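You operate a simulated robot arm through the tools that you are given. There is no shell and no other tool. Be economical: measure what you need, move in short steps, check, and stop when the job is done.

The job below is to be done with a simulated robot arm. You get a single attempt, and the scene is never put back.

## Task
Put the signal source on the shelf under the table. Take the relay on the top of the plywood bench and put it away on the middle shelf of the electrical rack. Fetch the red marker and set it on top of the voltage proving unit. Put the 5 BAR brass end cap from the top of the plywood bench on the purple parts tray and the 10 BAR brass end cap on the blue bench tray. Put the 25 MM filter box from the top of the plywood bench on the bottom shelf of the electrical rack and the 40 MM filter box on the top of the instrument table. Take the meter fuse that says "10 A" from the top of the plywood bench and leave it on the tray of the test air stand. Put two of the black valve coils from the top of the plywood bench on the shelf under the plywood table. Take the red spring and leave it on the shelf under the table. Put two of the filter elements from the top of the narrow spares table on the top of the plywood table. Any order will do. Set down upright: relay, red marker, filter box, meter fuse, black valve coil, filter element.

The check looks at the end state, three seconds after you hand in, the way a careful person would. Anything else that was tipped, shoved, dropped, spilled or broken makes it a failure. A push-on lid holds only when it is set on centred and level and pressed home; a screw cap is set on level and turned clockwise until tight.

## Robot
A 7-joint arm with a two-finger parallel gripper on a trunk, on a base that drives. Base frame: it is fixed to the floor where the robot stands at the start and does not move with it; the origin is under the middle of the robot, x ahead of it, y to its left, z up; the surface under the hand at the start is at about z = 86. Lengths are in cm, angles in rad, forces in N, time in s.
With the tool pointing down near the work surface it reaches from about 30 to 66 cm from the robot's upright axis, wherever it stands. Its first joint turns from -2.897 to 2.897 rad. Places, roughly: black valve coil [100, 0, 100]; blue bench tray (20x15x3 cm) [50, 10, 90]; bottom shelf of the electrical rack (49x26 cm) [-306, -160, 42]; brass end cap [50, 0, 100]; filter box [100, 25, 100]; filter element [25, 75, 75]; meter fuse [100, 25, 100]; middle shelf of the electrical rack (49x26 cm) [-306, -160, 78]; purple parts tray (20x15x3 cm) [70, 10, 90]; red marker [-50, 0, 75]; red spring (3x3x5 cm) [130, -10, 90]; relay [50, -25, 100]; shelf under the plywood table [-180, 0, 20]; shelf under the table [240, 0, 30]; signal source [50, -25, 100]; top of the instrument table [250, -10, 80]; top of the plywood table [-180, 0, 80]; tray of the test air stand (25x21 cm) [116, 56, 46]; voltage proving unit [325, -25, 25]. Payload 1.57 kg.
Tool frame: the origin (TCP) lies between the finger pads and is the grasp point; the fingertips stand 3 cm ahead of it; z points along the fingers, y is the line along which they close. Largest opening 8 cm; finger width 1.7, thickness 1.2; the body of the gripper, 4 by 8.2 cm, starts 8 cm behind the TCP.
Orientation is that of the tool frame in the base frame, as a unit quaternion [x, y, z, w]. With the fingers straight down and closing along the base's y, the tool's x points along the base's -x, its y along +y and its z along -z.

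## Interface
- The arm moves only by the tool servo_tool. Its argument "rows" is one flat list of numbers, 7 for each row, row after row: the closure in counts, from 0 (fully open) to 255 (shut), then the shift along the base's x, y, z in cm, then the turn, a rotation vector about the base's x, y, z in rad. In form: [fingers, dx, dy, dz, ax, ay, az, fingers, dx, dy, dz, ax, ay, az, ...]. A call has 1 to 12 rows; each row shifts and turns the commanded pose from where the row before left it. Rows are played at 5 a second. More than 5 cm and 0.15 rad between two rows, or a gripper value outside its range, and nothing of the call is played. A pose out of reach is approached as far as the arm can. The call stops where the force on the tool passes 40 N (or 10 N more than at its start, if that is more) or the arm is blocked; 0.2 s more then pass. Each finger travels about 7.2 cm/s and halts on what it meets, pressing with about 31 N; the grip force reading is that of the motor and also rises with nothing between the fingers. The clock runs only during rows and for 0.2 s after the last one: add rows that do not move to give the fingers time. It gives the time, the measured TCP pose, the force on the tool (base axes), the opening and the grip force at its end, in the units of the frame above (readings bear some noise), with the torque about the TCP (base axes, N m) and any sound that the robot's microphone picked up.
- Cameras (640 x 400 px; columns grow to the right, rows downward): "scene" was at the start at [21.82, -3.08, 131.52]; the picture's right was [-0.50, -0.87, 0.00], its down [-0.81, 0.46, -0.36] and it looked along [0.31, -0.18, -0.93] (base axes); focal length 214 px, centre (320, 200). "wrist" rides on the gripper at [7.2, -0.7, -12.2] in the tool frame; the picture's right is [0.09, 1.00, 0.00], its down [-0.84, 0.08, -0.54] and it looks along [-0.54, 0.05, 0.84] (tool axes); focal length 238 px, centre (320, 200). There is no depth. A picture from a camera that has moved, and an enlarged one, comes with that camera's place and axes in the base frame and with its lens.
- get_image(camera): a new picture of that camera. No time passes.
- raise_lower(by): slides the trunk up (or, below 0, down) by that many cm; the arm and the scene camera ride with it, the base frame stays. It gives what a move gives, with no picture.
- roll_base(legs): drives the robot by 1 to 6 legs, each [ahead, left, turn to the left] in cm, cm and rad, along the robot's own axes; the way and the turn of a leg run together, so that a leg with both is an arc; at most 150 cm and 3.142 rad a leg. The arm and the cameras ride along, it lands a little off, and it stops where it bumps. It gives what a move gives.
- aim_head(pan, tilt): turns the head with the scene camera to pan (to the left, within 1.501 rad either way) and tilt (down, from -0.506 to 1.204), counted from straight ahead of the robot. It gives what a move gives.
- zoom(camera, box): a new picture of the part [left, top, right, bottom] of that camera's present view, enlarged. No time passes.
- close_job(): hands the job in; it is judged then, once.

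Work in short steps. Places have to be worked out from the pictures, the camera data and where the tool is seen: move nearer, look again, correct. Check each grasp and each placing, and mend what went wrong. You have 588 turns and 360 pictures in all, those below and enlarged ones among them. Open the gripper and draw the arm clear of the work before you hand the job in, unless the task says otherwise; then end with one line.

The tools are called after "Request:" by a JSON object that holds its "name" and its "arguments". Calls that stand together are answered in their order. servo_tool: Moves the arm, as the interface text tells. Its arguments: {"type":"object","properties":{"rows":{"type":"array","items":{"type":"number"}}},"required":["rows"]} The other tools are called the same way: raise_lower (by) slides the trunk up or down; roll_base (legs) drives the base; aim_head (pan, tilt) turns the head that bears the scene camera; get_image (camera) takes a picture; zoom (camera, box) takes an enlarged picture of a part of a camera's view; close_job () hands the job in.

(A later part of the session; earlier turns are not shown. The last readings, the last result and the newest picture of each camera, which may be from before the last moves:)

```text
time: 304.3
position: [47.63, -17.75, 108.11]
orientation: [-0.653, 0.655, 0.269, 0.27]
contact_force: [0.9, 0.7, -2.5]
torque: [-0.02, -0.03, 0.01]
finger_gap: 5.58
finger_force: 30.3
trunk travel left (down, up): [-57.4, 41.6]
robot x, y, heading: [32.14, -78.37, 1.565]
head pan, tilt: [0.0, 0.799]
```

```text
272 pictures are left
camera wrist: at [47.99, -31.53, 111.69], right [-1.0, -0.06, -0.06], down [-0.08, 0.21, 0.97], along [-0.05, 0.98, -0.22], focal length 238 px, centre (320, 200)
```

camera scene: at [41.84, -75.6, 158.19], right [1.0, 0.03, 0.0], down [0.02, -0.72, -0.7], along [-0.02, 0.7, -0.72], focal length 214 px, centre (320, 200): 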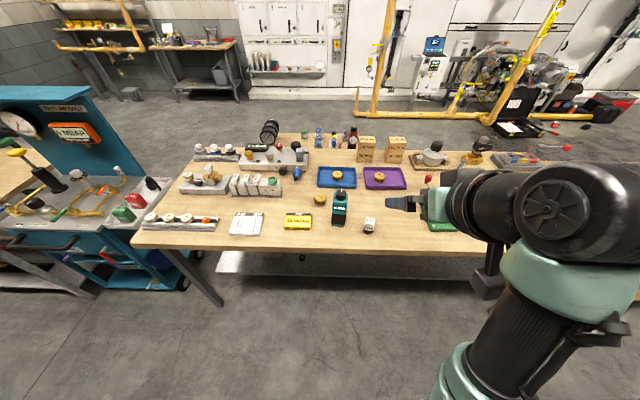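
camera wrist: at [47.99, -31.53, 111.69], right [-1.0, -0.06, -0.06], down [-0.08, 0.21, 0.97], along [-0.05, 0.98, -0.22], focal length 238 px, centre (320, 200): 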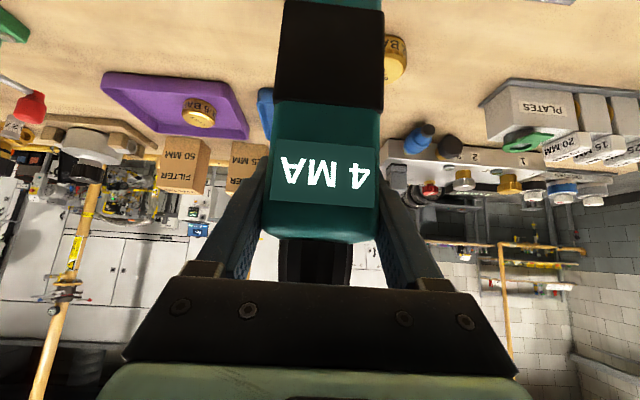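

Held. Back off, go along +x, raise, cross to the left side and turn.

Request:
{"name": "roll_base", "arguments": {"legs": [[-25, 0, 0], [0, -102, 0], [0, -100, 0]]}}

Request:
{"name": "raise_lower", "arguments": {"by": 40}}

Request:
{"name": "roll_base", "arguments": {"legs": [[105, 0, 0], [110, 0, 0], [0, 0, 3.14]]}}

Request:
{"name": "raise_lower", "arguments": {"by": -40}}

Request:
{"name": "raise_lower", "arguments": {"by": -40}}

Request:
{"name": "get_image", "arguments": {"camera": "scene"}}

```text
time: 315.9
position: [251.28, -42.24, 108.19]
orientation: [0.654, -0.654, -0.269, -0.269]
contact_force: [1.0, 0.1, -3.1]
torque: [0.02, -0.01, 0.01]
finger_gap: 5.6
finger_force: 30.7
trunk travel left (down, up): [-57.4, 41.6]
robot x, y, heading: [236.14, -102.52, 1.57]
head pan, tilt: [0.0, 0.799]
```

```text
time: 319.7
position: [251.2, -42.16, 148.09]
orientation: [-0.654, 0.654, 0.269, 0.269]
contact_force: [0.0, 0.4, -3.5]
torque: [0.03, -0.02, -0.02]
finger_gap: 5.58
finger_force: 31.3
trunk travel left (down, up): [-97.4, 1.6]
robot x, y, heading: [236.37, -103.07, 1.578]
head pan, tilt: [0.0, 0.799]
```

```text
time: 337.8
position: [221.72, 49.89, 148.14]
orientation: [0.639, 0.668, -0.263, 0.275]
contact_force: [0.0, 0.7, -3.7]
torque: [-0.02, -0.02, 0.01]
finger_gap: 5.58
finger_force: 30.8
trunk travel left (down, up): [-97.4, 1.6]
robot x, y, heading: [234.14, 111.08, -1.526]
head pan, tilt: [0.0, 0.799]
```

```text
time: 341.6
position: [221.72, 49.84, 108.02]
orientation: [0.639, 0.668, -0.264, 0.275]
contact_force: [0.1, 0.5, -3.1]
torque: [-0.02, -0.01, 0.0]
finger_gap: 5.59
finger_force: 31.2
trunk travel left (down, up): [-57.4, 41.6]
robot x, y, heading: [233.9, 111.64, -1.531]
head pan, tilt: [0.0, 0.799]
```

```text
time: 345.4
position: [221.7, 49.94, 68.19]
orientation: [0.64, 0.668, -0.263, 0.274]
contact_force: [-0.2, -0.2, -3.2]
torque: [0.0, -0.02, -0.02]
finger_gap: 5.57
finger_force: 30.9
trunk travel left (down, up): [-17.4, 81.6]
robot x, y, heading: [234.0, 111.21, -1.531]
head pan, tilt: [0.0, 0.799]
```

```text
271 pictures are left
camera scene: at [235.26, 85.98, 94.18], right [-1.0, -0.04, 0.0], down [-0.03, 0.72, -0.7], along [0.03, -0.7, -0.72], focal length 214 px, centre (320, 200)
```

scene: 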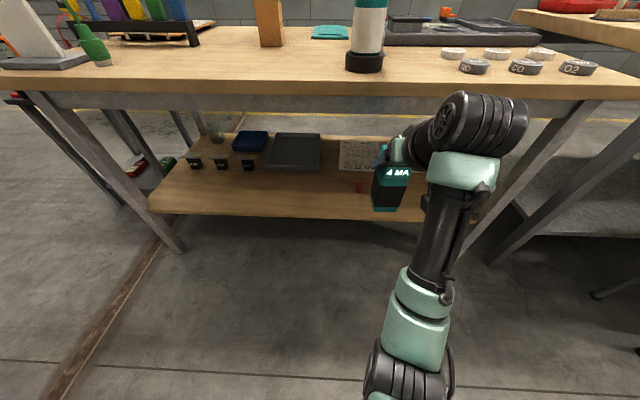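

Spring still standing. Straighten heading, shift +x by 22, lower to entry height, and check.

Request:
{"name": "roll_base", "arguments": {"legs": [[0, 22, -0.04]]}}

Request:
{"name": "raise_lower", "arguments": {"by": -16.5}}

Request:
{"name": "servo_tool", "arguments": {"rows": [255, 0, 0, -2.5, 0, 0, 0]}}

Request:
{"name": "get_image", "arguments": {"camera": "wrist"}}

```text
time: 347.1
position: [241.39, 50.98, 68.03]
orientation: [0.652, 0.655, -0.269, 0.27]
contact_force: [-0.2, 0.0, -3.8]
torque: [-0.05, 0.03, -0.02]
finger_gap: 5.58
finger_force: 31.1
trunk travel left (down, up): [-17.4, 81.6]
robot x, y, heading: [256.32, 111.89, -1.564]
head pan, tilt: [0.0, 0.799]
```

```text
time: 349.0
position: [241.31, 50.97, 51.56]
orientation: [0.652, 0.655, -0.269, 0.27]
contact_force: [0.3, -0.2, -3.7]
torque: [0.01, -0.01, 0.0]
finger_gap: 5.57
finger_force: 31.3
trunk travel left (down, up): [-0.9, 98.1]
robot x, y, heading: [256.11, 111.74, -1.564]
head pan, tilt: [0.0, 0.799]
```

```text
time: 349.4
position: [241.38, 51.06, 49.15]
orientation: [0.652, 0.655, -0.269, 0.271]
contact_force: [0.1, 0.0, -3.3]
torque: [0.0, 0.01, 0.02]
finger_gap: 5.58
finger_force: 30.8
trunk travel left (down, up): [-0.9, 98.1]
robot x, y, heading: [255.88, 111.73, -1.565]
head pan, tilt: [0.0, 0.799]
```

```text
270 pictures are left
camera wrist: at [240.53, 64.59, 52.65], right [1.0, 0.07, -0.07], down [0.08, -0.21, 0.97], along [0.05, -0.97, -0.22], focal length 238 px, centre (320, 200)
```

wrist: 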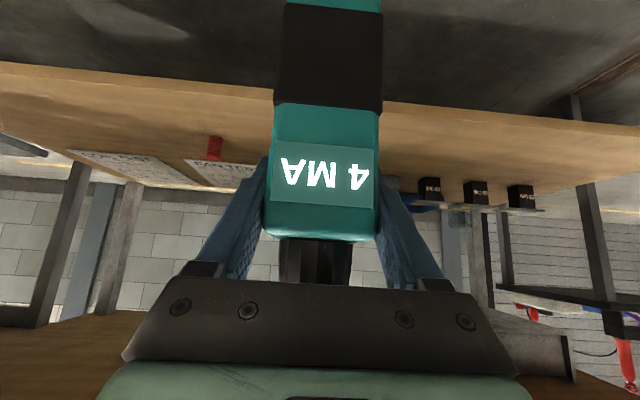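

Drive in 24 cm and lower slowly.

Request:
{"name": "roll_base", "arguments": {"legs": [[24, 0, 0]]}}

Request:
{"name": "servo_tool", "arguments": {"rows": [255, 0, 0, -1.5, 0, 0, 0, 255, 0, 0, -1, 0, 0, 0]}}

Request:
{"name": "get_image", "arguments": {"camera": "wrist"}}

```text
time: 351.2
position: [241.52, 27.13, 49.13]
orientation: [0.653, 0.655, -0.269, 0.27]
contact_force: [0.4, -0.5, -2.2]
torque: [-0.01, 0.01, -0.02]
finger_gap: 5.59
finger_force: 30.7
trunk travel left (down, up): [-0.9, 98.1]
robot x, y, heading: [256.19, 88.33, -1.561]
head pan, tilt: [0.0, 0.799]
```

```text
time: 351.8
position: [241.59, 27.1, 46.43]
orientation: [0.652, 0.656, -0.268, 0.27]
contact_force: [-0.5, -0.2, -2.9]
torque: [-0.01, 0.02, 0.04]
finger_gap: 5.6
finger_force: 31.0
trunk travel left (down, up): [-0.9, 98.1]
robot x, y, heading: [256.36, 88.06, -1.565]
head pan, tilt: [0.0, 0.799]
```

```text
269 pictures are left
camera wrist: at [240.71, 40.74, 50.08], right [1.0, 0.07, -0.07], down [0.08, -0.21, 0.97], along [0.05, -0.97, -0.22], focal length 238 px, centre (320, 200)
```

wrist: 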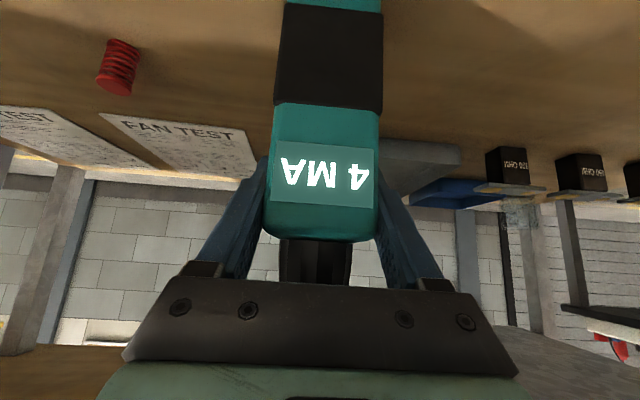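

Move 2 cm further in, then lower to contact.

Request:
{"name": "servo_tool", "arguments": {"rows": [255, 0, -2, 0, 0, 0, 0, 255, 0, 0, -0.7, 0, 0, 0]}}

Request:
{"name": "servo_tool", "arguments": {"rows": [255, 0, 0, -0.6, 0, 0, 0]}}

Request:
{"name": "servo_tool", "arguments": {"rows": [255, 0, 0, -0.6, 0, 0, 0]}}

```text
time: 352.4
position: [241.62, 25.03, 45.84]
orientation: [0.652, 0.655, -0.269, 0.27]
contact_force: [0.3, -0.5, -2.9]
torque: [-0.02, -0.01, -0.01]
finger_gap: 5.58
finger_force: 31.1
trunk travel left (down, up): [-0.9, 98.1]
robot x, y, heading: [256.34, 88.06, -1.562]
head pan, tilt: [0.0, 0.799]
```

```text
time: 352.8
position: [241.57, 25.06, 45.34]
orientation: [0.652, 0.655, -0.269, 0.27]
contact_force: [-0.8, 0.8, -4.1]
torque: [-0.01, 0.0, -0.02]
finger_gap: 5.59
finger_force: 30.8
trunk travel left (down, up): [-0.9, 98.1]
robot x, y, heading: [256.61, 87.68, -1.564]
head pan, tilt: [0.0, 0.799]
```

```text
time: 353.2
position: [241.54, 25.2, 44.6]
orientation: [0.652, 0.655, -0.269, 0.27]
contact_force: [-0.3, -0.2, -3.7]
torque: [-0.01, 0.0, 0.0]
finger_gap: 5.58
finger_force: 30.5
trunk travel left (down, up): [-0.9, 98.1]
robot x, y, heading: [256.34, 87.88, -1.557]
head pan, tilt: [0.0, 0.799]
```

Request:
{"name": "servo_tool", "arguments": {"rows": [255, 0, 0, -0.8, 0, 0, 0]}}

Request:
{"name": "servo_tool", "arguments": {"rows": [255, 0, 0, -0.6, 0, 0, 0]}}

Request:
{"name": "servo_tool", "arguments": {"rows": [255, 0, 0, -0.6, 0, 0, 0]}}

```text
time: 353.6
position: [241.52, 25.09, 44.02]
orientation: [0.652, 0.655, -0.269, 0.27]
contact_force: [0.0, 2.9, 4.6]
torque: [0.59, -0.26, 0.05]
finger_gap: 5.61
finger_force: 31.3
trunk travel left (down, up): [-0.9, 98.1]
robot x, y, heading: [256.23, 88.21, -1.566]
head pan, tilt: [0.0, 0.799]
```

```text
time: 354.0
position: [241.44, 25.0, 44.0]
orientation: [0.649, 0.654, -0.275, 0.274]
contact_force: [-0.7, 3.8, 24.9]
torque: [0.84, -0.53, 0.23]
finger_gap: 5.57
finger_force: 30.9
trunk travel left (down, up): [-0.9, 98.1]
robot x, y, heading: [256.32, 88.08, -1.56]
head pan, tilt: [0.0, 0.799]
```

```text
time: 354.4
position: [241.46, 25.02, 43.46]
orientation: [0.649, 0.653, -0.276, 0.275]
contact_force: [0.3, -0.1, 29.6]
torque: [0.19, -0.58, -0.07]
finger_gap: 5.6
finger_force: 31.3
trunk travel left (down, up): [-0.9, 98.1]
robot x, y, heading: [256.19, 88.16, -1.563]
head pan, tilt: [0.0, 0.799]
```

Contact at ~44. Relieve the load, then release and retreat.

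Request:
{"name": "servo_tool", "arguments": {"rows": [255, 0, 0, 0.8, 0, 0, 0]}}

Request:
{"name": "servo_tool", "arguments": {"rows": [255, 0, 0, 0.3, 0, 0, 0]}}

```text
time: 354.8
position: [241.53, 25.09, 43.51]
orientation: [0.651, 0.656, -0.269, 0.269]
contact_force: [-1.4, -4.7, 9.4]
torque: [-0.86, 0.16, -0.06]
finger_gap: 5.57
finger_force: 31.4
trunk travel left (down, up): [-0.9, 98.1]
robot x, y, heading: [256.46, 88.2, -1.563]
head pan, tilt: [0.0, 0.799]
```

```text
time: 355.2
position: [241.64, 25.09, 43.52]
orientation: [0.654, 0.656, -0.267, 0.268]
contact_force: [-0.2, -0.4, -0.3]
torque: [-0.17, 0.17, 0.02]
finger_gap: 5.61
finger_force: 30.7
trunk travel left (down, up): [-0.9, 98.1]
robot x, y, heading: [256.27, 88.32, -1.563]
head pan, tilt: [0.0, 0.799]
```

Request:
{"name": "servo_tool", "arguments": {"rows": [150, 0, 0, 0, 0, 0, 0, 60, 0, 0, 0, 0, 0, 0, 0, 0, 0, 0, 0, 0, 0, 0, 0, 0, 0, 0, 0, 0, 0, 0, 2.5, 2.5, 0, 0, 0, 0, 0, 3, 3, 0, 0, 0, 0, 0, 4, 1, 0, 0, 0]}}

Request:
{"name": "get_image", "arguments": {"camera": "wrist"}}

```text
time: 356.8
position: [241.62, 34.7, 50.39]
orientation: [0.652, 0.656, -0.268, 0.27]
contact_force: [0.2, -0.7, -0.1]
torque: [0.0, 0.01, 0.01]
finger_gap: 8.02
finger_force: 0.1
trunk travel left (down, up): [-0.9, 98.1]
robot x, y, heading: [256.37, 88.18, -1.564]
head pan, tilt: [0.0, 0.799]
```

```text
268 pictures are left
camera wrist: at [240.73, 48.28, 53.97], right [1.0, 0.07, -0.07], down [0.08, -0.21, 0.97], along [0.05, -0.97, -0.22], focal length 238 px, centre (320, 200)
```

wrist: 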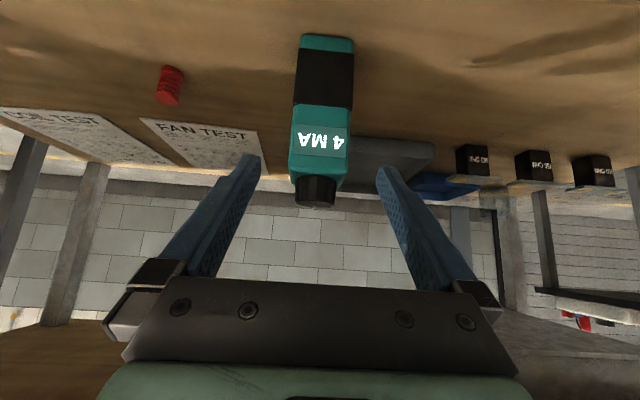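

Signal source stands on the shelf. Now go for the relay from the right side of the bench.

Request:
{"name": "roll_base", "arguments": {"legs": [[-25, 0, 0]]}}

Request:
{"name": "raise_lower", "arguments": {"by": 40}}

Request:
{"name": "raise_lower", "arguments": {"by": 40}}

Request:
{"name": "servo_tool", "arguments": {"rows": [0, 0, 0, 4, 0, 0, 0]}}

Request:
{"name": "roll_base", "arguments": {"legs": [[0, -20, 0], [105, 0, 0], [105, 0, 0], [0, -95, 0], [0, -95, 0], [0, 0, -3.14]]}}

Request:
{"name": "get_image", "arguments": {"camera": "scene"}}

```text
time: 358.6
position: [241.4, 59.72, 50.43]
orientation: [0.653, 0.655, -0.268, 0.27]
contact_force: [-0.8, -0.4, 0.6]
torque: [-0.01, -0.01, -0.03]
finger_gap: 8.0
finger_force: 0.1
trunk travel left (down, up): [-0.9, 98.1]
robot x, y, heading: [256.1, 113.12, -1.565]
head pan, tilt: [0.0, 0.799]
```

```text
time: 362.4
position: [241.42, 59.83, 90.38]
orientation: [0.652, 0.655, -0.269, 0.27]
contact_force: [-0.6, -1.0, -0.3]
torque: [0.0, -0.03, 0.01]
finger_gap: 8.01
finger_force: 0.0
trunk travel left (down, up): [-40.9, 58.1]
robot x, y, heading: [256.07, 113.73, -1.568]
head pan, tilt: [0.0, 0.799]
```

```text
time: 366.2
position: [241.36, 59.82, 130.3]
orientation: [0.652, 0.656, -0.268, 0.27]
contact_force: [-0.2, 0.4, -0.3]
torque: [0.02, 0.03, 0.02]
finger_gap: 8.02
finger_force: 0.0
trunk travel left (down, up): [-80.9, 18.1]
robot x, y, heading: [255.79, 112.94, -1.564]
head pan, tilt: [0.0, 0.799]
```

```text
time: 366.6
position: [241.32, 59.87, 134.38]
orientation: [0.653, 0.655, -0.268, 0.269]
contact_force: [-0.2, 0.6, -0.2]
torque: [-0.02, 0.0, -0.01]
finger_gap: 7.99
finger_force: 0.0
trunk travel left (down, up): [-80.9, 18.1]
robot x, y, heading: [256.2, 113.47, -1.565]
head pan, tilt: [0.0, 0.799]
```

```text
time: 394.8
position: [61.03, -48.59, 134.4]
orientation: [0.664, -0.643, -0.274, -0.265]
contact_force: [-0.1, -0.3, 0.4]
torque: [0.02, -0.01, 0.03]
finger_gap: 8.0
finger_force: 0.1
trunk travel left (down, up): [-80.9, 18.1]
robot x, y, heading: [47.65, -102.51, 1.599]
head pan, tilt: [0.0, 0.799]
```

```text
267 pictures are left
camera scene: at [46.87, -77.6, 157.69], right [1.0, 0.03, 0.0], down [0.02, -0.72, -0.7], along [-0.02, 0.7, -0.72], focal length 214 px, centre (320, 200)
```

scene: 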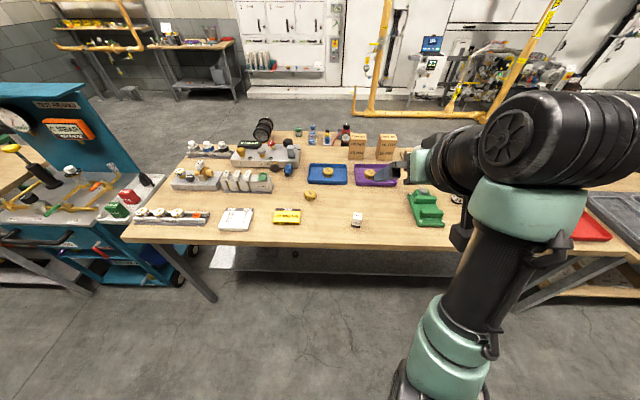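

Relay ≈[60.5,-20.3]. Move in and lower, look with wrist.

Request:
{"name": "roll_base", "arguments": {"legs": [[20, 1.5, -0.03]]}}

Request:
{"name": "raise_lower", "arguments": {"by": -28}}

Request:
{"name": "get_image", "arguments": {"camera": "wrist"}}

```text
time: 396.4
position: [60.88, -29.01, 134.28]
orientation: [0.654, -0.654, -0.27, -0.269]
contact_force: [-0.8, -0.3, -0.3]
torque: [0.01, 0.0, 0.0]
finger_gap: 7.99
finger_force: 0.0
trunk travel left (down, up): [-80.9, 18.1]
robot x, y, heading: [45.87, -82.53, 1.574]
head pan, tilt: [0.0, 0.799]
```

```text
time: 399.3
position: [60.84, -29.08, 106.32]
orientation: [0.654, -0.653, -0.27, -0.268]
contact_force: [0.5, 0.5, -0.3]
torque: [0.01, 0.01, -0.01]
finger_gap: 7.99
finger_force: 0.1
trunk travel left (down, up): [-52.9, 46.1]
robot x, y, heading: [45.94, -82.5, 1.574]
head pan, tilt: [0.0, 0.799]
```

```text
266 pictures are left
camera wrist: at [61.4, -42.82, 109.98], right [-1.0, -0.07, -0.07], down [-0.08, 0.21, 0.97], along [-0.05, 0.98, -0.22], focal length 238 px, centre (320, 200)
```

wrist: 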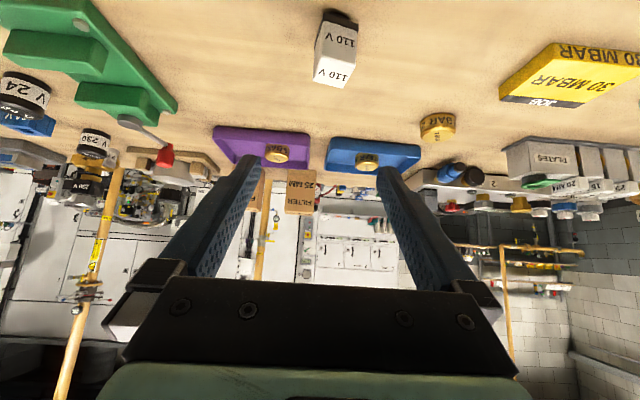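

Relay centre ≈[59.6,-20.4], ~4.5 cm cube. Approach at 45° and grip.

Request:
{"name": "servo_tool", "arguments": {"rows": [0, -1.2, 0, -4, 0, 0, 0, 0, 0, 0, -4.2, 0, 0, 0, 0, 0, 2.2, -2.2, 0, 0, 0]}}

Request:
{"name": "get_image", "arguments": {"camera": "wrist"}}

```text
time: 400.1
position: [59.68, -26.88, 95.98]
orientation: [-0.653, 0.654, 0.27, 0.27]
contact_force: [-0.4, 0.3, 0.2]
torque: [0.01, 0.01, 0.0]
finger_gap: 8.03
finger_force: 0.0
trunk travel left (down, up): [-52.9, 46.1]
robot x, y, heading: [45.89, -82.57, 1.573]
head pan, tilt: [0.0, 0.799]
```

```text
265 pictures are left
camera wrist: at [60.16, -40.6, 99.53], right [-1.0, -0.06, -0.07], down [-0.08, 0.21, 0.97], along [-0.05, 0.98, -0.22], focal length 238 px, centre (320, 200)
```

wrist: 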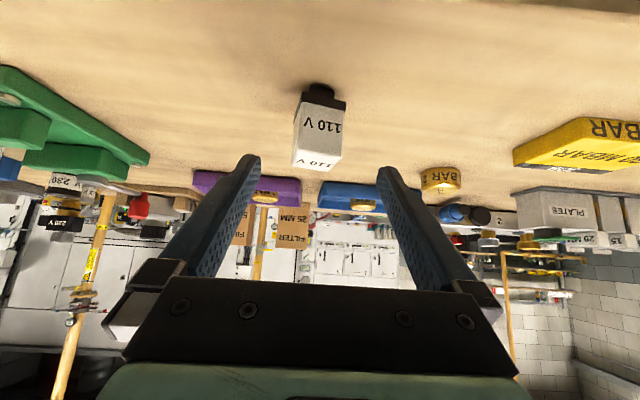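

Request:
{"name": "servo_tool", "arguments": {"rows": [0, 0, 2.2, -2.1, 0, 0, 0, 0, 0, 2.2, -2.1, 0, 0, 0, 0, 0, 2.2, -2.1, 0, 0, 0, 255, 0, 0, 0, 0, 0, 0, 255, 0, 0, 0, 0, 0, 0, 255, 0, 0, 0, 0, 0, 0, 255, 0, 0, 0, 0, 0, 0, 255, 0, 0, 4, 0, 0, 0, 255, 0, 0, 4, 0, 0, 0, 255, 0, 0, 4, 0, 0, 0]}}

Request:
{"name": "get_image", "arguments": {"camera": "wrist"}}

```text
time: 402.3
position: [59.68, -20.42, 101.61]
orientation: [-0.654, 0.654, 0.269, 0.27]
contact_force: [0.0, 0.0, -0.7]
torque: [0.0, 0.02, -0.01]
finger_gap: 3.57
finger_force: 30.9
trunk travel left (down, up): [-52.9, 46.1]
robot x, y, heading: [45.92, -82.35, 1.571]
head pan, tilt: [0.0, 0.799]
```

```text
264 pictures are left
camera wrist: at [60.18, -34.14, 105.23], right [-1.0, -0.06, -0.06], down [-0.08, 0.21, 0.97], along [-0.05, 0.98, -0.22], focal length 238 px, centre (320, 200)
```

wrist: 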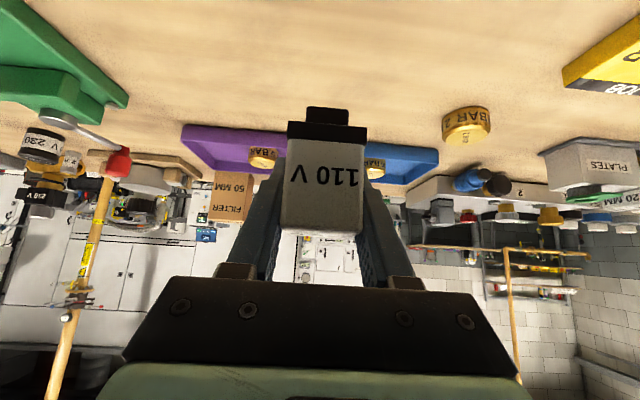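

Relay held. Raise, turn to face −x and drive toward the rack, then look.

Request:
{"name": "raise_lower", "arguments": {"by": 40}}

Request:
{"name": "roll_base", "arguments": {"legs": [[-15, 0, 0], [0, 0, 1.571], [130, 0, 0]]}}

Request:
{"name": "aim_head", "arguments": {"pan": 0.2, "tilt": 0.4}}

Request:
{"name": "get_image", "arguments": {"camera": "scene"}}

```text
time: 406.1
position: [59.74, -20.31, 141.53]
orientation: [-0.653, 0.654, 0.269, 0.27]
contact_force: [0.2, 0.1, -0.8]
torque: [0.03, 0.0, -0.01]
finger_gap: 3.55
finger_force: 30.6
trunk travel left (down, up): [-92.9, 6.1]
robot x, y, heading: [45.84, -82.32, 1.572]
head pan, tilt: [0.0, 0.799]
```

```text
time: 417.5
position: [-148.11, -87.5, 141.67]
orientation: [0.924, 0.01, -0.381, 0.004]
contact_force: [0.5, -0.3, -1.9]
torque: [-0.02, 0.03, 0.01]
finger_gap: 3.55
finger_force: 30.8
trunk travel left (down, up): [-92.9, 6.1]
robot x, y, heading: [-86.16, -99.72, -3.117]
head pan, tilt: [0.0, 0.799]
```

```text
time: 418.4
position: [-148.28, -87.29, 141.65]
orientation: [0.924, 0.01, -0.381, 0.004]
contact_force: [-0.7, -0.3, -1.8]
torque: [0.0, 0.01, 0.0]
finger_gap: 3.56
finger_force: 31.5
trunk travel left (down, up): [-92.9, 6.1]
robot x, y, heading: [-85.96, -100.32, -3.116]
head pan, tilt: [0.201, 0.4]
```

```text
263 pictures are left
camera scene: at [-111.94, -102.71, 173.19], right [-0.22, 0.98, 0.0], down [0.38, 0.09, -0.92], along [-0.9, -0.2, -0.39], focal length 214 px, centre (320, 200)
```

scene: 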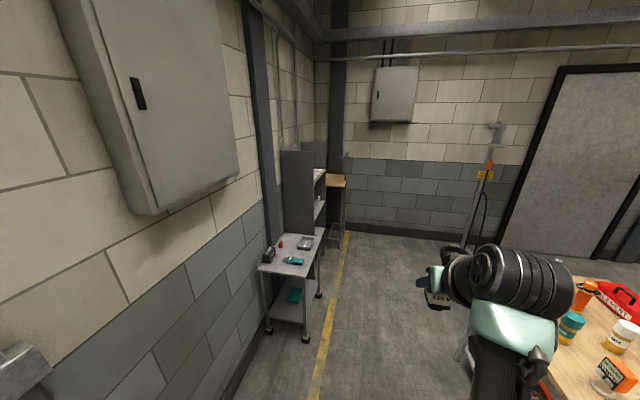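

Rack opens toward +y, with a small cart before it. Drive to about [-291,-70] and face −y.

Request:
{"name": "roll_base", "arguments": {"legs": [[100, -28, 0], [105, 0, 0], [0, 0, 1.546]]}}

Request:
{"name": "aim_head", "arguments": {"pan": 0, "tilt": 0.6}}

Request:
{"name": "get_image", "arguments": {"camera": "scene"}}

Request:
{"name": "get_image", "arguments": {"camera": "wrist"}}

```text
time: 432.5
position: [-306.02, -139.34, 141.66]
orientation: [0.659, 0.649, -0.271, 0.268]
contact_force: [-0.4, 0.2, -0.8]
torque: [-0.04, 0.01, 0.01]
finger_gap: 3.59
finger_force: 31.2
trunk travel left (down, up): [-92.9, 6.1]
robot x, y, heading: [-291.36, -77.5, -1.585]
head pan, tilt: [0.201, 0.4]
```

```text
time: 433.2
position: [-306.03, -139.26, 141.76]
orientation: [0.659, 0.649, -0.272, 0.267]
contact_force: [0.7, -0.6, -1.4]
torque: [-0.01, 0.01, -0.04]
finger_gap: 3.55
finger_force: 31.5
trunk travel left (down, up): [-92.9, 6.1]
robot x, y, heading: [-291.02, -77.21, -1.583]
head pan, tilt: [0.0, 0.6]
```

```text
262 pictures are left
camera scene: at [-291.74, -103.6, 171.38], right [-1.0, 0.01, 0.0], down [0.01, 0.56, -0.83], along [-0.01, -0.83, -0.56], focal length 214 px, centre (320, 200)
```

scene: 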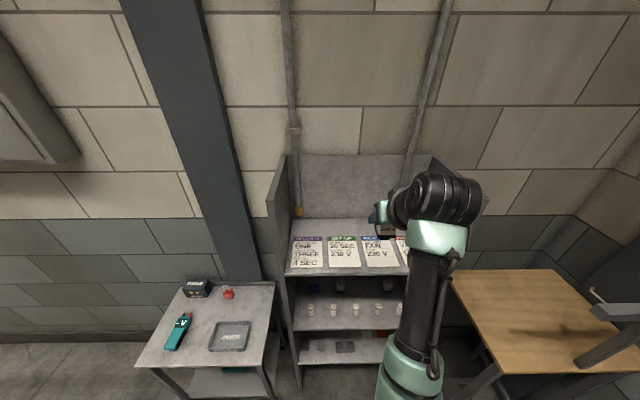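

```text
261 pictures are left
camera wrist: at [-306.66, -125.67, 145.19], right [1.0, 0.05, -0.07], down [0.07, -0.21, 0.97], along [0.03, -0.98, -0.22], focal length 238 px, centre (320, 200)
```

wrist: 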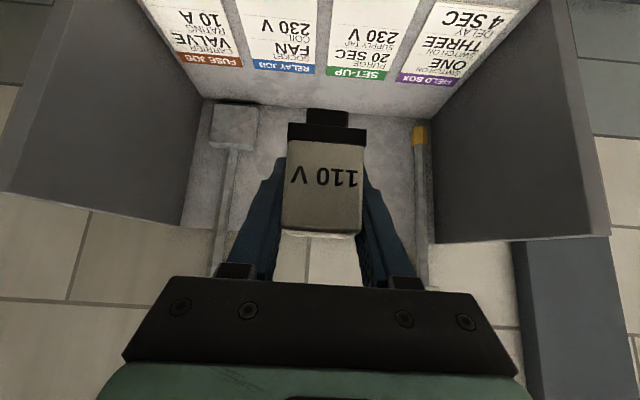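

Tool is right above the rack; back away 32 cm, lower and look into the shelves.

Request:
{"name": "roll_base", "arguments": {"legs": [[-32, 0, 0.012]]}}

Request:
{"name": "raise_lower", "arguments": {"by": -40}}

Request:
{"name": "get_image", "arguments": {"camera": "scene"}}

Request:
{"name": "get_image", "arguments": {"camera": "wrist"}}

```text
time: 435.4
position: [-305.08, -107.1, 141.69]
orientation: [0.654, 0.654, -0.269, 0.27]
contact_force: [-0.1, 0.0, -1.6]
torque: [0.01, 0.01, 0.01]
finger_gap: 3.55
finger_force: 31.0
trunk travel left (down, up): [-92.9, 6.1]
robot x, y, heading: [-291.3, -45.14, -1.572]
head pan, tilt: [0.0, 0.6]
```

```text
time: 439.2
position: [-305.03, -107.18, 101.69]
orientation: [0.654, 0.653, -0.27, 0.27]
contact_force: [-0.7, 0.9, -0.3]
torque: [-0.04, 0.0, 0.04]
finger_gap: 3.54
finger_force: 30.4
trunk travel left (down, up): [-52.9, 46.1]
robot x, y, heading: [-291.05, -44.97, -1.568]
head pan, tilt: [0.0, 0.6]
```

```text
260 pictures are left
camera scene: at [-291.19, -71.26, 131.38], right [-1.0, 0.0, 0.0], down [0.0, 0.56, -0.83], along [0.0, -0.83, -0.56], focal length 214 px, centre (320, 200)
```

scene: 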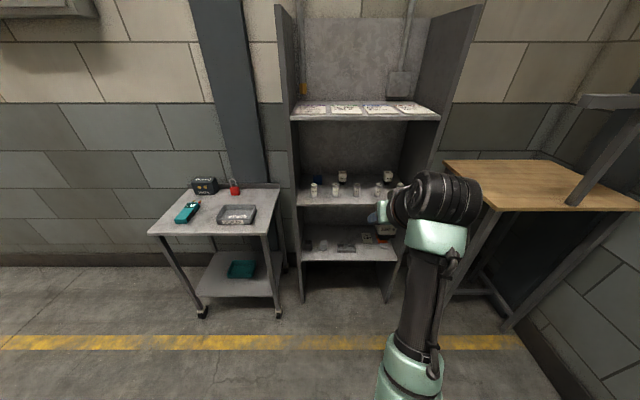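

```text
259 pictures are left
camera wrist: at [-305.79, -93.53, 105.19], right [1.0, 0.06, -0.07], down [0.08, -0.21, 0.97], along [0.05, -0.98, -0.22], focal length 238 px, centre (320, 200)
```

wrist: 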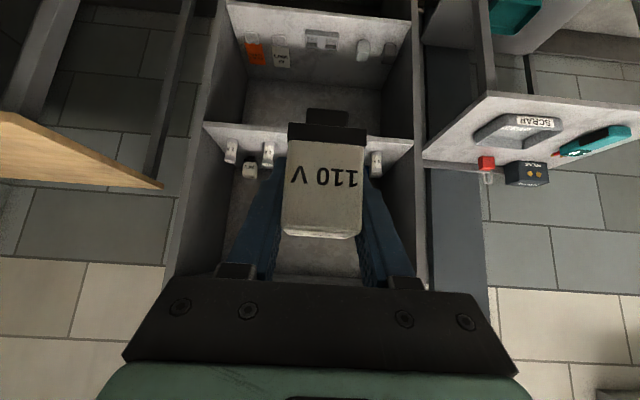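

Request:
{"name": "zoom", "arguments": {"camera": "scene", "box": [280, 90, 440, 190]}}

Request:
{"name": "zoom", "arguments": {"camera": "scene", "box": [280, 170, 440, 270]}}

```text
4.00 times, centred on (360, 140) of scene
camera zoom: at [-291.19, -71.26, 131.38], right [-1.0, 0.0, 0.0], down [0.0, 0.56, -0.83], along [0.0, -0.83, -0.56], focal length 858 px, centre (160, 440)
```

zoom: 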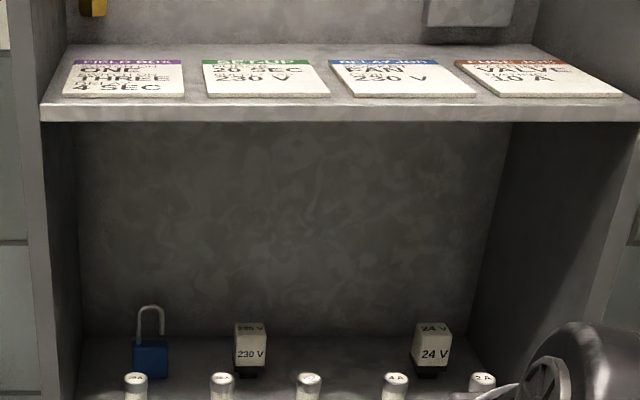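

```text
4.00 times, centred on (360, 220) of scene
camera zoom: at [-291.19, -71.26, 131.38], right [-1.0, 0.0, 0.0], down [0.0, 0.56, -0.83], along [0.0, -0.83, -0.56], focal length 858 px, centre (160, 120)
```

zoom: 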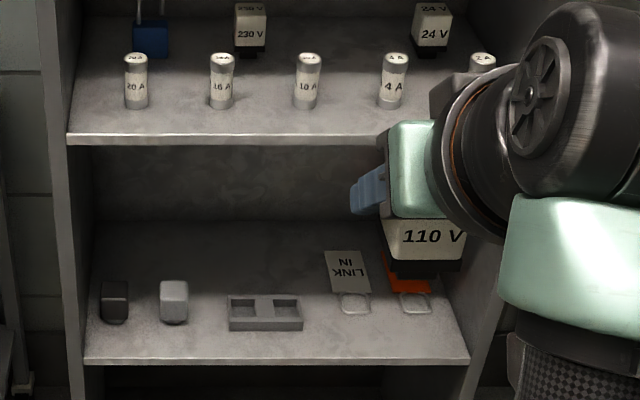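

The 230 V and 24 V relays stand at the back of the middle shelf with five fuses in front. I'll set the 110 V relay at ≈[-313,-159], behind the fuses, between 10 A and 4 A. Align and approach.

Request:
{"name": "roll_base", "arguments": {"legs": [[22, -8, 0]]}}

Request:
{"name": "raise_lower", "arguments": {"by": -8}}

Request:
{"name": "get_image", "arguments": {"camera": "wrist"}}

Request:
{"name": "get_image", "arguments": {"camera": "scene"}}

```text
time: 441.0
position: [-312.94, -128.87, 101.62]
orientation: [0.654, 0.653, -0.27, 0.269]
contact_force: [0.3, -0.2, -1.6]
torque: [-0.02, 0.0, 0.01]
finger_gap: 3.55
finger_force: 30.6
trunk travel left (down, up): [-52.9, 46.1]
robot x, y, heading: [-299.26, -66.73, -1.571]
head pan, tilt: [0.0, 0.6]
```

```text
time: 442.1
position: [-312.85, -128.79, 93.4]
orientation: [0.654, 0.654, -0.269, 0.27]
contact_force: [0.0, -0.3, -0.7]
torque: [-0.01, 0.01, 0.03]
finger_gap: 3.54
finger_force: 31.3
trunk travel left (down, up): [-44.9, 54.1]
robot x, y, heading: [-299.28, -66.88, -1.573]
head pan, tilt: [0.0, 0.6]
```

```text
256 pictures are left
camera wrist: at [-313.64, -115.19, 97.2], right [1.0, 0.07, -0.07], down [0.08, -0.21, 0.97], along [0.05, -0.98, -0.22], focal length 238 px, centre (320, 200)
```

wrist: 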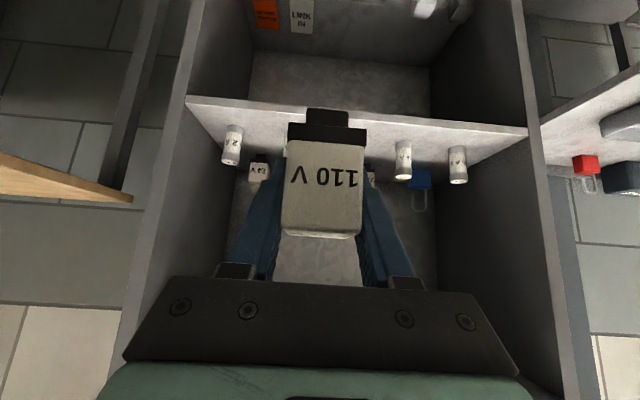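

```text
255 pictures are left
camera scene: at [-299.09, -92.88, 123.38], right [-1.0, 0.0, 0.0], down [0.0, 0.56, -0.83], along [0.0, -0.83, -0.56], focal length 214 px, centre (320, 200)
```

scene: 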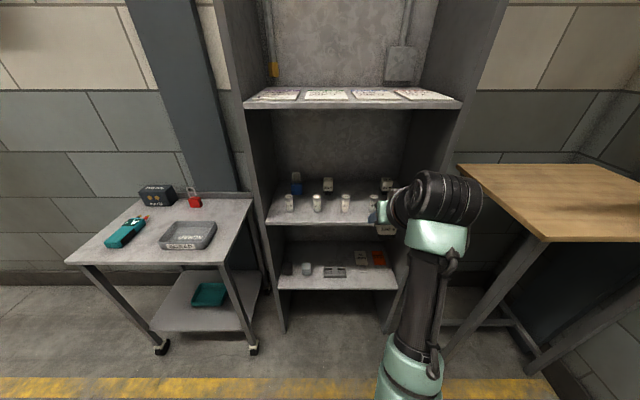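

Centred between the 10 A and 4 A fuses. Lower slightly to z 90.5, drive in 27 cm and check.

Request:
{"name": "servo_tool", "arguments": {"rows": [255, 0, 0, -2.7, 0, 0, 0]}}

Request:
{"name": "roll_base", "arguments": {"legs": [[27, 0, 0]]}}

Request:
{"name": "get_image", "arguments": {"camera": "wrist"}}

Request:
{"name": "get_image", "arguments": {"camera": "scene"}}

```text
time: 442.5
position: [-312.87, -128.95, 90.95]
orientation: [0.653, 0.654, -0.269, 0.27]
contact_force: [0.1, 0.1, -0.6]
torque: [0.04, -0.03, 0.0]
finger_gap: 3.54
finger_force: 31.1
trunk travel left (down, up): [-44.9, 54.1]
robot x, y, heading: [-298.65, -66.85, -1.574]
head pan, tilt: [0.0, 0.6]
```

```text
time: 444.4
position: [-312.8, -156.1, 90.87]
orientation: [0.654, 0.653, -0.27, 0.27]
contact_force: [0.0, 0.0, -1.4]
torque: [0.02, 0.02, -0.02]
finger_gap: 3.54
finger_force: 30.4
trunk travel left (down, up): [-44.9, 54.1]
robot x, y, heading: [-299.21, -93.91, -1.565]
head pan, tilt: [0.0, 0.6]
```

```text
254 pictures are left
camera wrist: at [-313.58, -142.48, 94.49], right [1.0, 0.06, -0.07], down [0.08, -0.21, 0.97], along [0.05, -0.98, -0.22], focal length 238 px, centre (320, 200)
```

wrist: 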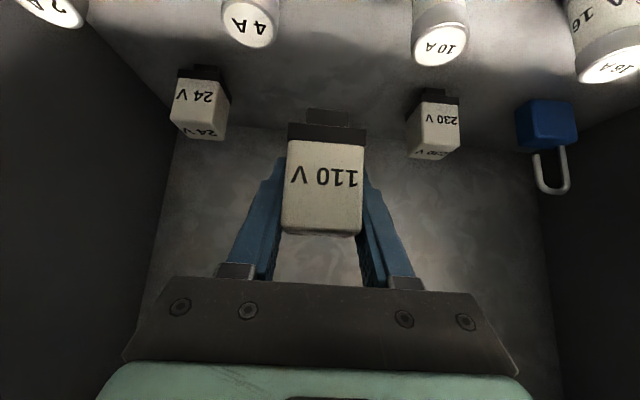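

```text
253 pictures are left
camera scene: at [-299.05, -120.14, 123.36], right [-1.0, 0.0, 0.0], down [0.0, 0.57, -0.82], along [0.0, -0.82, -0.57], focal length 214 px, centre (320, 200)
```

scene: 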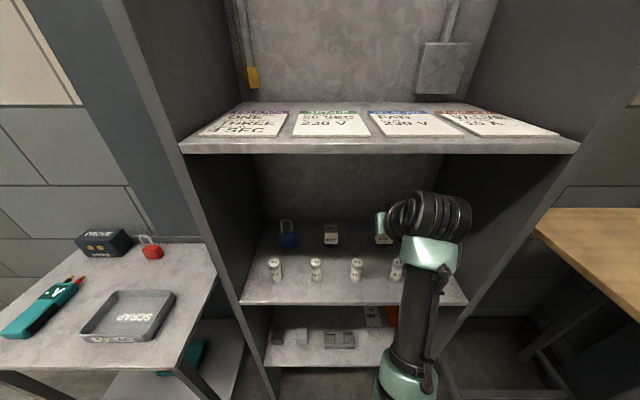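

Clear path. Drive 4 cm further and descend to ~1 cm above.

Request:
{"name": "roll_base", "arguments": {"legs": [[4, 0, 0]]}}

Request:
{"name": "servo_tool", "arguments": {"rows": [255, 0, 0, -2.5, 0, 0, 0, 255, 0, 0, -2.5, 0, 0, 0, 255, 0, 0, -2, 0, 0, 0]}}

Request:
{"name": "get_image", "arguments": {"camera": "wrist"}}

```text
time: 445.3
position: [-312.83, -160.12, 90.83]
orientation: [0.654, 0.653, -0.269, 0.269]
contact_force: [0.7, -0.8, -0.7]
torque: [-0.03, 0.0, 0.0]
finger_gap: 3.52
finger_force: 30.3
trunk travel left (down, up): [-44.9, 54.1]
robot x, y, heading: [-299.03, -97.44, -1.573]
head pan, tilt: [0.0, 0.6]
```

```text
time: 446.1
position: [-312.76, -160.03, 84.0]
orientation: [0.654, 0.653, -0.27, 0.269]
contact_force: [0.0, -0.1, -0.4]
torque: [-0.02, 0.0, -0.05]
finger_gap: 3.58
finger_force: 31.3
trunk travel left (down, up): [-44.9, 54.1]
robot x, y, heading: [-298.89, -97.91, -1.571]
head pan, tilt: [0.0, 0.6]
```

```text
252 pictures are left
camera wrist: at [-313.55, -146.44, 87.51], right [1.0, 0.06, -0.07], down [0.08, -0.21, 0.97], along [0.05, -0.98, -0.22], focal length 238 px, centre (320, 200)
```

wrist: 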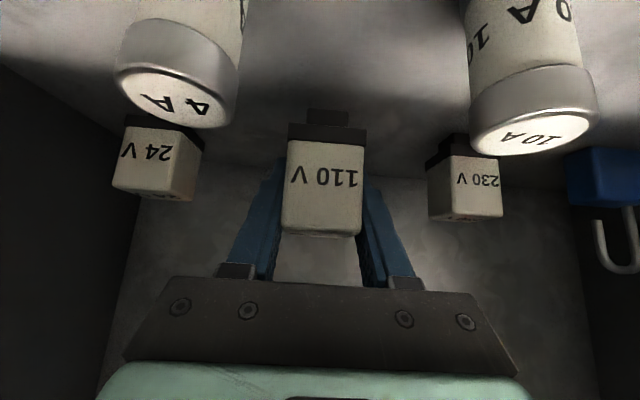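

Request:
{"name": "servo_tool", "arguments": {"rows": [255, 0, 0, -1.2, 0, 0, 0]}}

Request:
{"name": "servo_tool", "arguments": {"rows": [255, 0, 0, -0.6, 0, 0, 0]}}

Request:
{"name": "servo_tool", "arguments": {"rows": [255, 0, 0, -0.5, 0, 0, 0]}}

```text
time: 446.5
position: [-312.71, -160.05, 82.83]
orientation: [0.654, 0.653, -0.27, 0.269]
contact_force: [-0.8, 1.1, -1.5]
torque: [-0.02, -0.03, 0.0]
finger_gap: 3.54
finger_force: 31.1
trunk travel left (down, up): [-44.9, 54.1]
robot x, y, heading: [-299.12, -98.02, -1.564]
head pan, tilt: [0.0, 0.6]
```

```text
time: 446.9
position: [-312.81, -159.98, 82.18]
orientation: [0.654, 0.654, -0.269, 0.269]
contact_force: [-0.8, 0.4, -0.2]
torque: [-0.01, -0.01, 0.01]
finger_gap: 3.55
finger_force: 31.2
trunk travel left (down, up): [-44.9, 54.1]
robot x, y, heading: [-299.44, -98.09, -1.57]
head pan, tilt: [0.0, 0.6]
```

```text
time: 447.3
position: [-312.75, -160.05, 81.73]
orientation: [0.654, 0.654, -0.27, 0.27]
contact_force: [-0.2, 0.9, -0.2]
torque: [0.03, -0.02, 0.01]
finger_gap: 3.56
finger_force: 30.9
trunk travel left (down, up): [-44.9, 54.1]
robot x, y, heading: [-298.92, -98.0, -1.572]
head pan, tilt: [0.0, 0.6]
```

Request:
{"name": "servo_tool", "arguments": {"rows": [255, 0, 0, -0.5, 0, 0, 0]}}

Request:
{"name": "zoom", "arguments": {"camera": "wrist", "box": [240, 80, 400, 180]}}

```text
time: 447.7
position: [-312.78, -160.04, 81.73]
orientation: [0.653, 0.652, -0.274, 0.272]
contact_force: [1.1, 3.9, 16.4]
torque: [0.62, -0.07, -0.04]
finger_gap: 3.57
finger_force: 31.3
trunk travel left (down, up): [-44.9, 54.1]
robot x, y, heading: [-299.07, -97.73, -1.568]
head pan, tilt: [0.0, 0.6]
```

```text
4.00 times, centred on (320, 130) of wrist
camera zoom: at [-313.55, -146.4, 85.11], right [1.0, 0.06, -0.07], down [0.08, -0.2, 0.98], along [0.05, -0.98, -0.21], focal length 953 px, centre (320, 480)
```

zoom: 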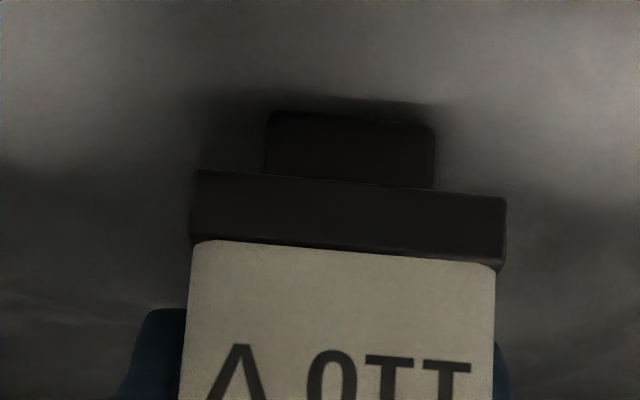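

Relay rests on the shelf. Relieve, release, and retreat up-and-out over the fuses.

Request:
{"name": "servo_tool", "arguments": {"rows": [255, 0, 0, 0.5, 0, 0, 0, 180, 0, 0, 0, 0, 0, 0, 110, 0, 0, 0, 0, 0, 0, 80, 0, 0, 0, 0, 0, 0, 80, 0, 0, 0, 0, 0, 0, 80, 0, 2.5, 2.5, 0, 0, 0, 80, 0, 3, 3, 0, 0, 0, 80, 0, 3, 3, 0, 0, 0, 80, 0, 4, 0, 0, 0, 0]}}

Request:
{"name": "get_image", "arguments": {"camera": "wrist"}}

```text
time: 449.7
position: [-312.54, -147.7, 90.27]
orientation: [0.654, 0.653, -0.27, 0.269]
contact_force: [-0.3, 0.0, -0.6]
torque: [-0.01, 0.02, 0.01]
finger_gap: 5.49
finger_force: 0.1
trunk travel left (down, up): [-44.9, 54.1]
robot x, y, heading: [-299.08, -98.28, -1.57]
head pan, tilt: [0.0, 0.6]
```

```text
250 pictures are left
camera wrist: at [-313.49, -134.04, 93.74], right [1.0, 0.07, -0.07], down [0.08, -0.21, 0.97], along [0.05, -0.98, -0.22], focal length 238 px, centre (320, 200)
```

wrist: 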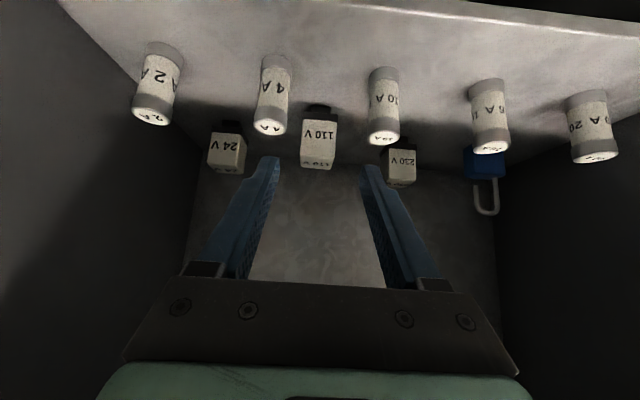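

Relay stands between the others and all fuses are undisturbed. Back out and head for the 25 MM box, this time facing +x from the bench's west end.

Request:
{"name": "roll_base", "arguments": {"legs": [[-28, 0, 0]]}}

Request:
{"name": "raise_lower", "arguments": {"by": 40}}

Request:
{"name": "servo_tool", "arguments": {"rows": [0, 4, 0, 1, 0, 0, 0, 0, 4, 0, 1, 0, 0, 0, 0, 4, 0, 1, 0, 0, 0, 0, 4, 0, 1, 0, 0, 0, 0, 4, 0, 1, 0, 0, 0]}}

Request:
{"name": "roll_base", "arguments": {"legs": [[20, 100, 0], [0, 100, 0], [0, 104, 0], [0, 0, 1.57]]}}

Request:
{"name": "aim_head", "arguments": {"pan": 0.6, "tilt": 0.6}}

Request:
{"name": "get_image", "arguments": {"camera": "scene"}}

```text
time: 451.7
position: [-312.84, -119.82, 90.1]
orientation: [0.653, 0.655, -0.269, 0.269]
contact_force: [-0.6, -1.3, 1.0]
torque: [0.02, -0.02, -0.01]
finger_gap: 5.51
finger_force: 0.1
trunk travel left (down, up): [-44.9, 54.1]
robot x, y, heading: [-299.26, -70.02, -1.571]
head pan, tilt: [0.0, 0.6]
```

```text
time: 455.5
position: [-312.78, -119.82, 130.12]
orientation: [0.654, 0.654, -0.27, 0.269]
contact_force: [0.0, 0.2, -0.3]
torque: [0.0, 0.03, -0.01]
finger_gap: 5.5
finger_force: 0.1
trunk travel left (down, up): [-84.9, 14.1]
robot x, y, heading: [-298.76, -69.96, -1.569]
head pan, tilt: [0.0, 0.6]
```

```text
time: 456.7
position: [-292.88, -119.73, 135.04]
orientation: [0.654, 0.654, -0.269, 0.268]
contact_force: [1.0, -0.1, 0.7]
torque: [0.0, -0.04, -0.03]
finger_gap: 8.01
finger_force: 0.1
trunk travel left (down, up): [-84.9, 14.1]
robot x, y, heading: [-299.28, -69.99, -1.565]
head pan, tilt: [0.0, 0.6]
```

```text
time: 475.5
position: [54.82, -86.64, 135.15]
orientation: [0.013, 0.924, -0.005, 0.381]
contact_force: [1.4, -0.4, 0.0]
torque: [0.02, -0.01, 0.0]
finger_gap: 7.98
finger_force: 0.0
trunk travel left (down, up): [-84.9, 14.1]
robot x, y, heading: [5.14, -91.3, -0.03]
head pan, tilt: [0.0, 0.6]
```

```text
time: 476.5
position: [54.99, -86.51, 135.08]
orientation: [0.013, 0.924, -0.005, 0.381]
contact_force: [0.7, -0.2, -0.8]
torque: [0.0, -0.02, 0.0]
finger_gap: 8.01
finger_force: 0.0
trunk travel left (down, up): [-84.9, 14.1]
robot x, y, heading: [4.82, -91.53, -0.028]
head pan, tilt: [0.6, 0.6]
```

```text
249 pictures are left
camera scene: at [29.26, -87.44, 163.38], right [0.54, -0.84, 0.0], down [-0.48, -0.31, -0.83], along [0.69, 0.45, -0.56], focal length 214 px, centre (320, 200)
```

scene: 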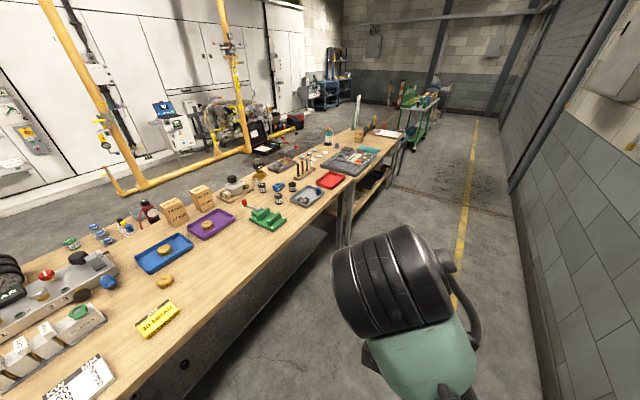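

Slide left over the bench to y≈15 and look with the wrist camera.

Request:
{"name": "roll_base", "arguments": {"legs": [[0, 110, 0.03]]}}

Request:
{"name": "get_image", "arguments": {"camera": "wrist"}}

Request:
{"name": "aim_head", "arguments": {"pan": 0.1, "tilt": 0.9}}

Request:
{"name": "get_image", "arguments": {"camera": "scene"}}

```text
time: 482.2
position: [56.72, 25.2, 135.14]
orientation: [0.004, 0.924, -0.001, 0.382]
contact_force: [0.2, 1.0, -1.3]
torque: [-0.03, 0.0, 0.0]
finger_gap: 8.0
finger_force: 0.1
trunk travel left (down, up): [-84.9, 14.1]
robot x, y, heading: [6.8, 19.0, -0.001]
head pan, tilt: [0.6, 0.6]
```

```text
248 pictures are left
camera wrist: at [42.86, 24.45, 138.69], right [-0.06, 1.0, -0.07], down [0.21, 0.08, 0.97], along [0.98, 0.04, -0.22], focal length 238 px, centre (320, 200)
```

wrist: 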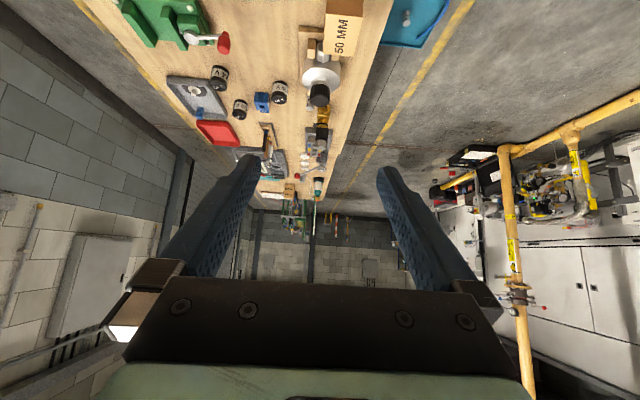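

```text
time: 483.1
position: [56.75, 25.0, 135.13]
orientation: [0.005, 0.924, -0.002, 0.382]
contact_force: [0.2, 0.0, 0.8]
torque: [-0.02, 0.03, 0.0]
finger_gap: 8.01
finger_force: 0.1
trunk travel left (down, up): [-84.9, 14.1]
robot x, y, heading: [6.72, 19.17, -0.009]
head pan, tilt: [0.099, 0.901]
```

```text
247 pictures are left
camera scene: at [31.28, 19.49, 160.9], right [0.09, -1.0, 0.0], down [-0.78, -0.07, -0.62], along [0.62, 0.06, -0.78], focal length 214 px, centre (320, 200)
```

scene: 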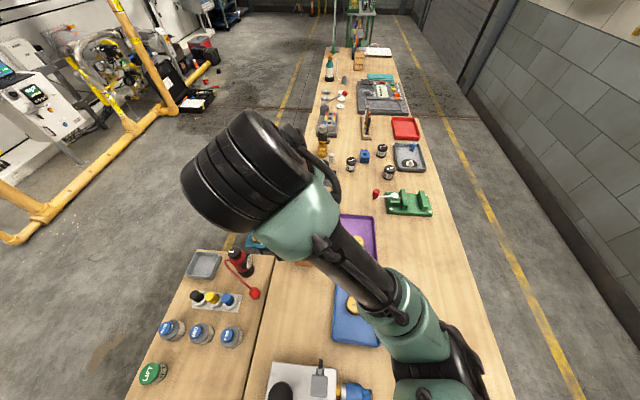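

Reposition the base to a known-safe spot (≈[14,2]) and reach left with the arm.

Request:
{"name": "roll_base", "arguments": {"legs": [[6, -17, 0]]}}

Request:
{"name": "servo_tool", "arguments": {"rows": [0, -3.5, 3, 0, 0, 0, 0, 0, -3.5, 3, 0, 0, 0, 0, 0, -3.5, 3, 0, 0, 0, 0, 0, -2, 4, 0, 0, 0, 0, 0, -1, 4, 0, 0, 0, 0]}}

Request:
{"name": "raise_lower", "arguments": {"by": -27}}

Request:
{"name": "get_image", "arguments": {"camera": "wrist"}}

```text
time: 484.6
position: [62.5, 8.43, 135.15]
orientation: [0.004, 0.924, -0.002, 0.381]
contact_force: [-0.4, 0.0, 0.0]
torque: [0.0, 0.03, -0.01]
finger_gap: 7.99
finger_force: 0.1
trunk travel left (down, up): [-84.9, 14.1]
robot x, y, heading: [12.69, 2.67, -0.008]
head pan, tilt: [0.099, 0.901]
```

```text
time: 485.8
position: [48.99, 25.57, 135.04]
orientation: [0.005, 0.925, -0.003, 0.381]
contact_force: [0.2, -0.1, -1.2]
torque: [0.01, -0.01, -0.02]
finger_gap: 8.02
finger_force: 0.0
trunk travel left (down, up): [-84.9, 14.1]
robot x, y, heading: [12.54, 2.48, -0.001]
head pan, tilt: [0.099, 0.901]
```

```text
time: 488.6
position: [49.01, 25.45, 108.15]
orientation: [0.003, 0.925, -0.001, 0.381]
contact_force: [0.2, 0.0, 0.7]
torque: [0.0, -0.01, -0.01]
finger_gap: 7.99
finger_force: 0.1
trunk travel left (down, up): [-57.9, 41.1]
robot x, y, heading: [12.65, 2.43, -0.008]
head pan, tilt: [0.099, 0.901]
```

```text
246 pictures are left
camera wrist: at [35.17, 24.76, 111.64], right [-0.06, 1.0, -0.07], down [0.21, 0.08, 0.97], along [0.98, 0.04, -0.22], focal length 238 px, centre (320, 200)
```

wrist: 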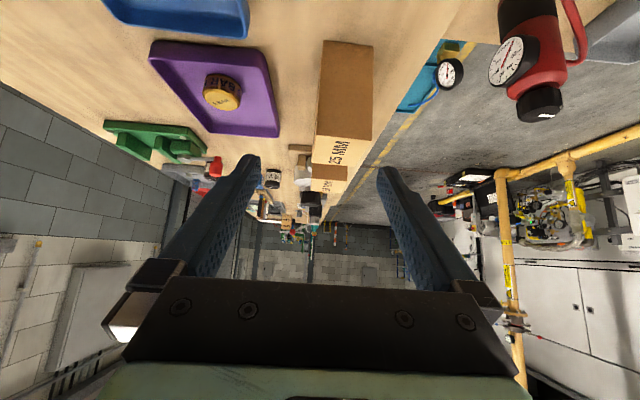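

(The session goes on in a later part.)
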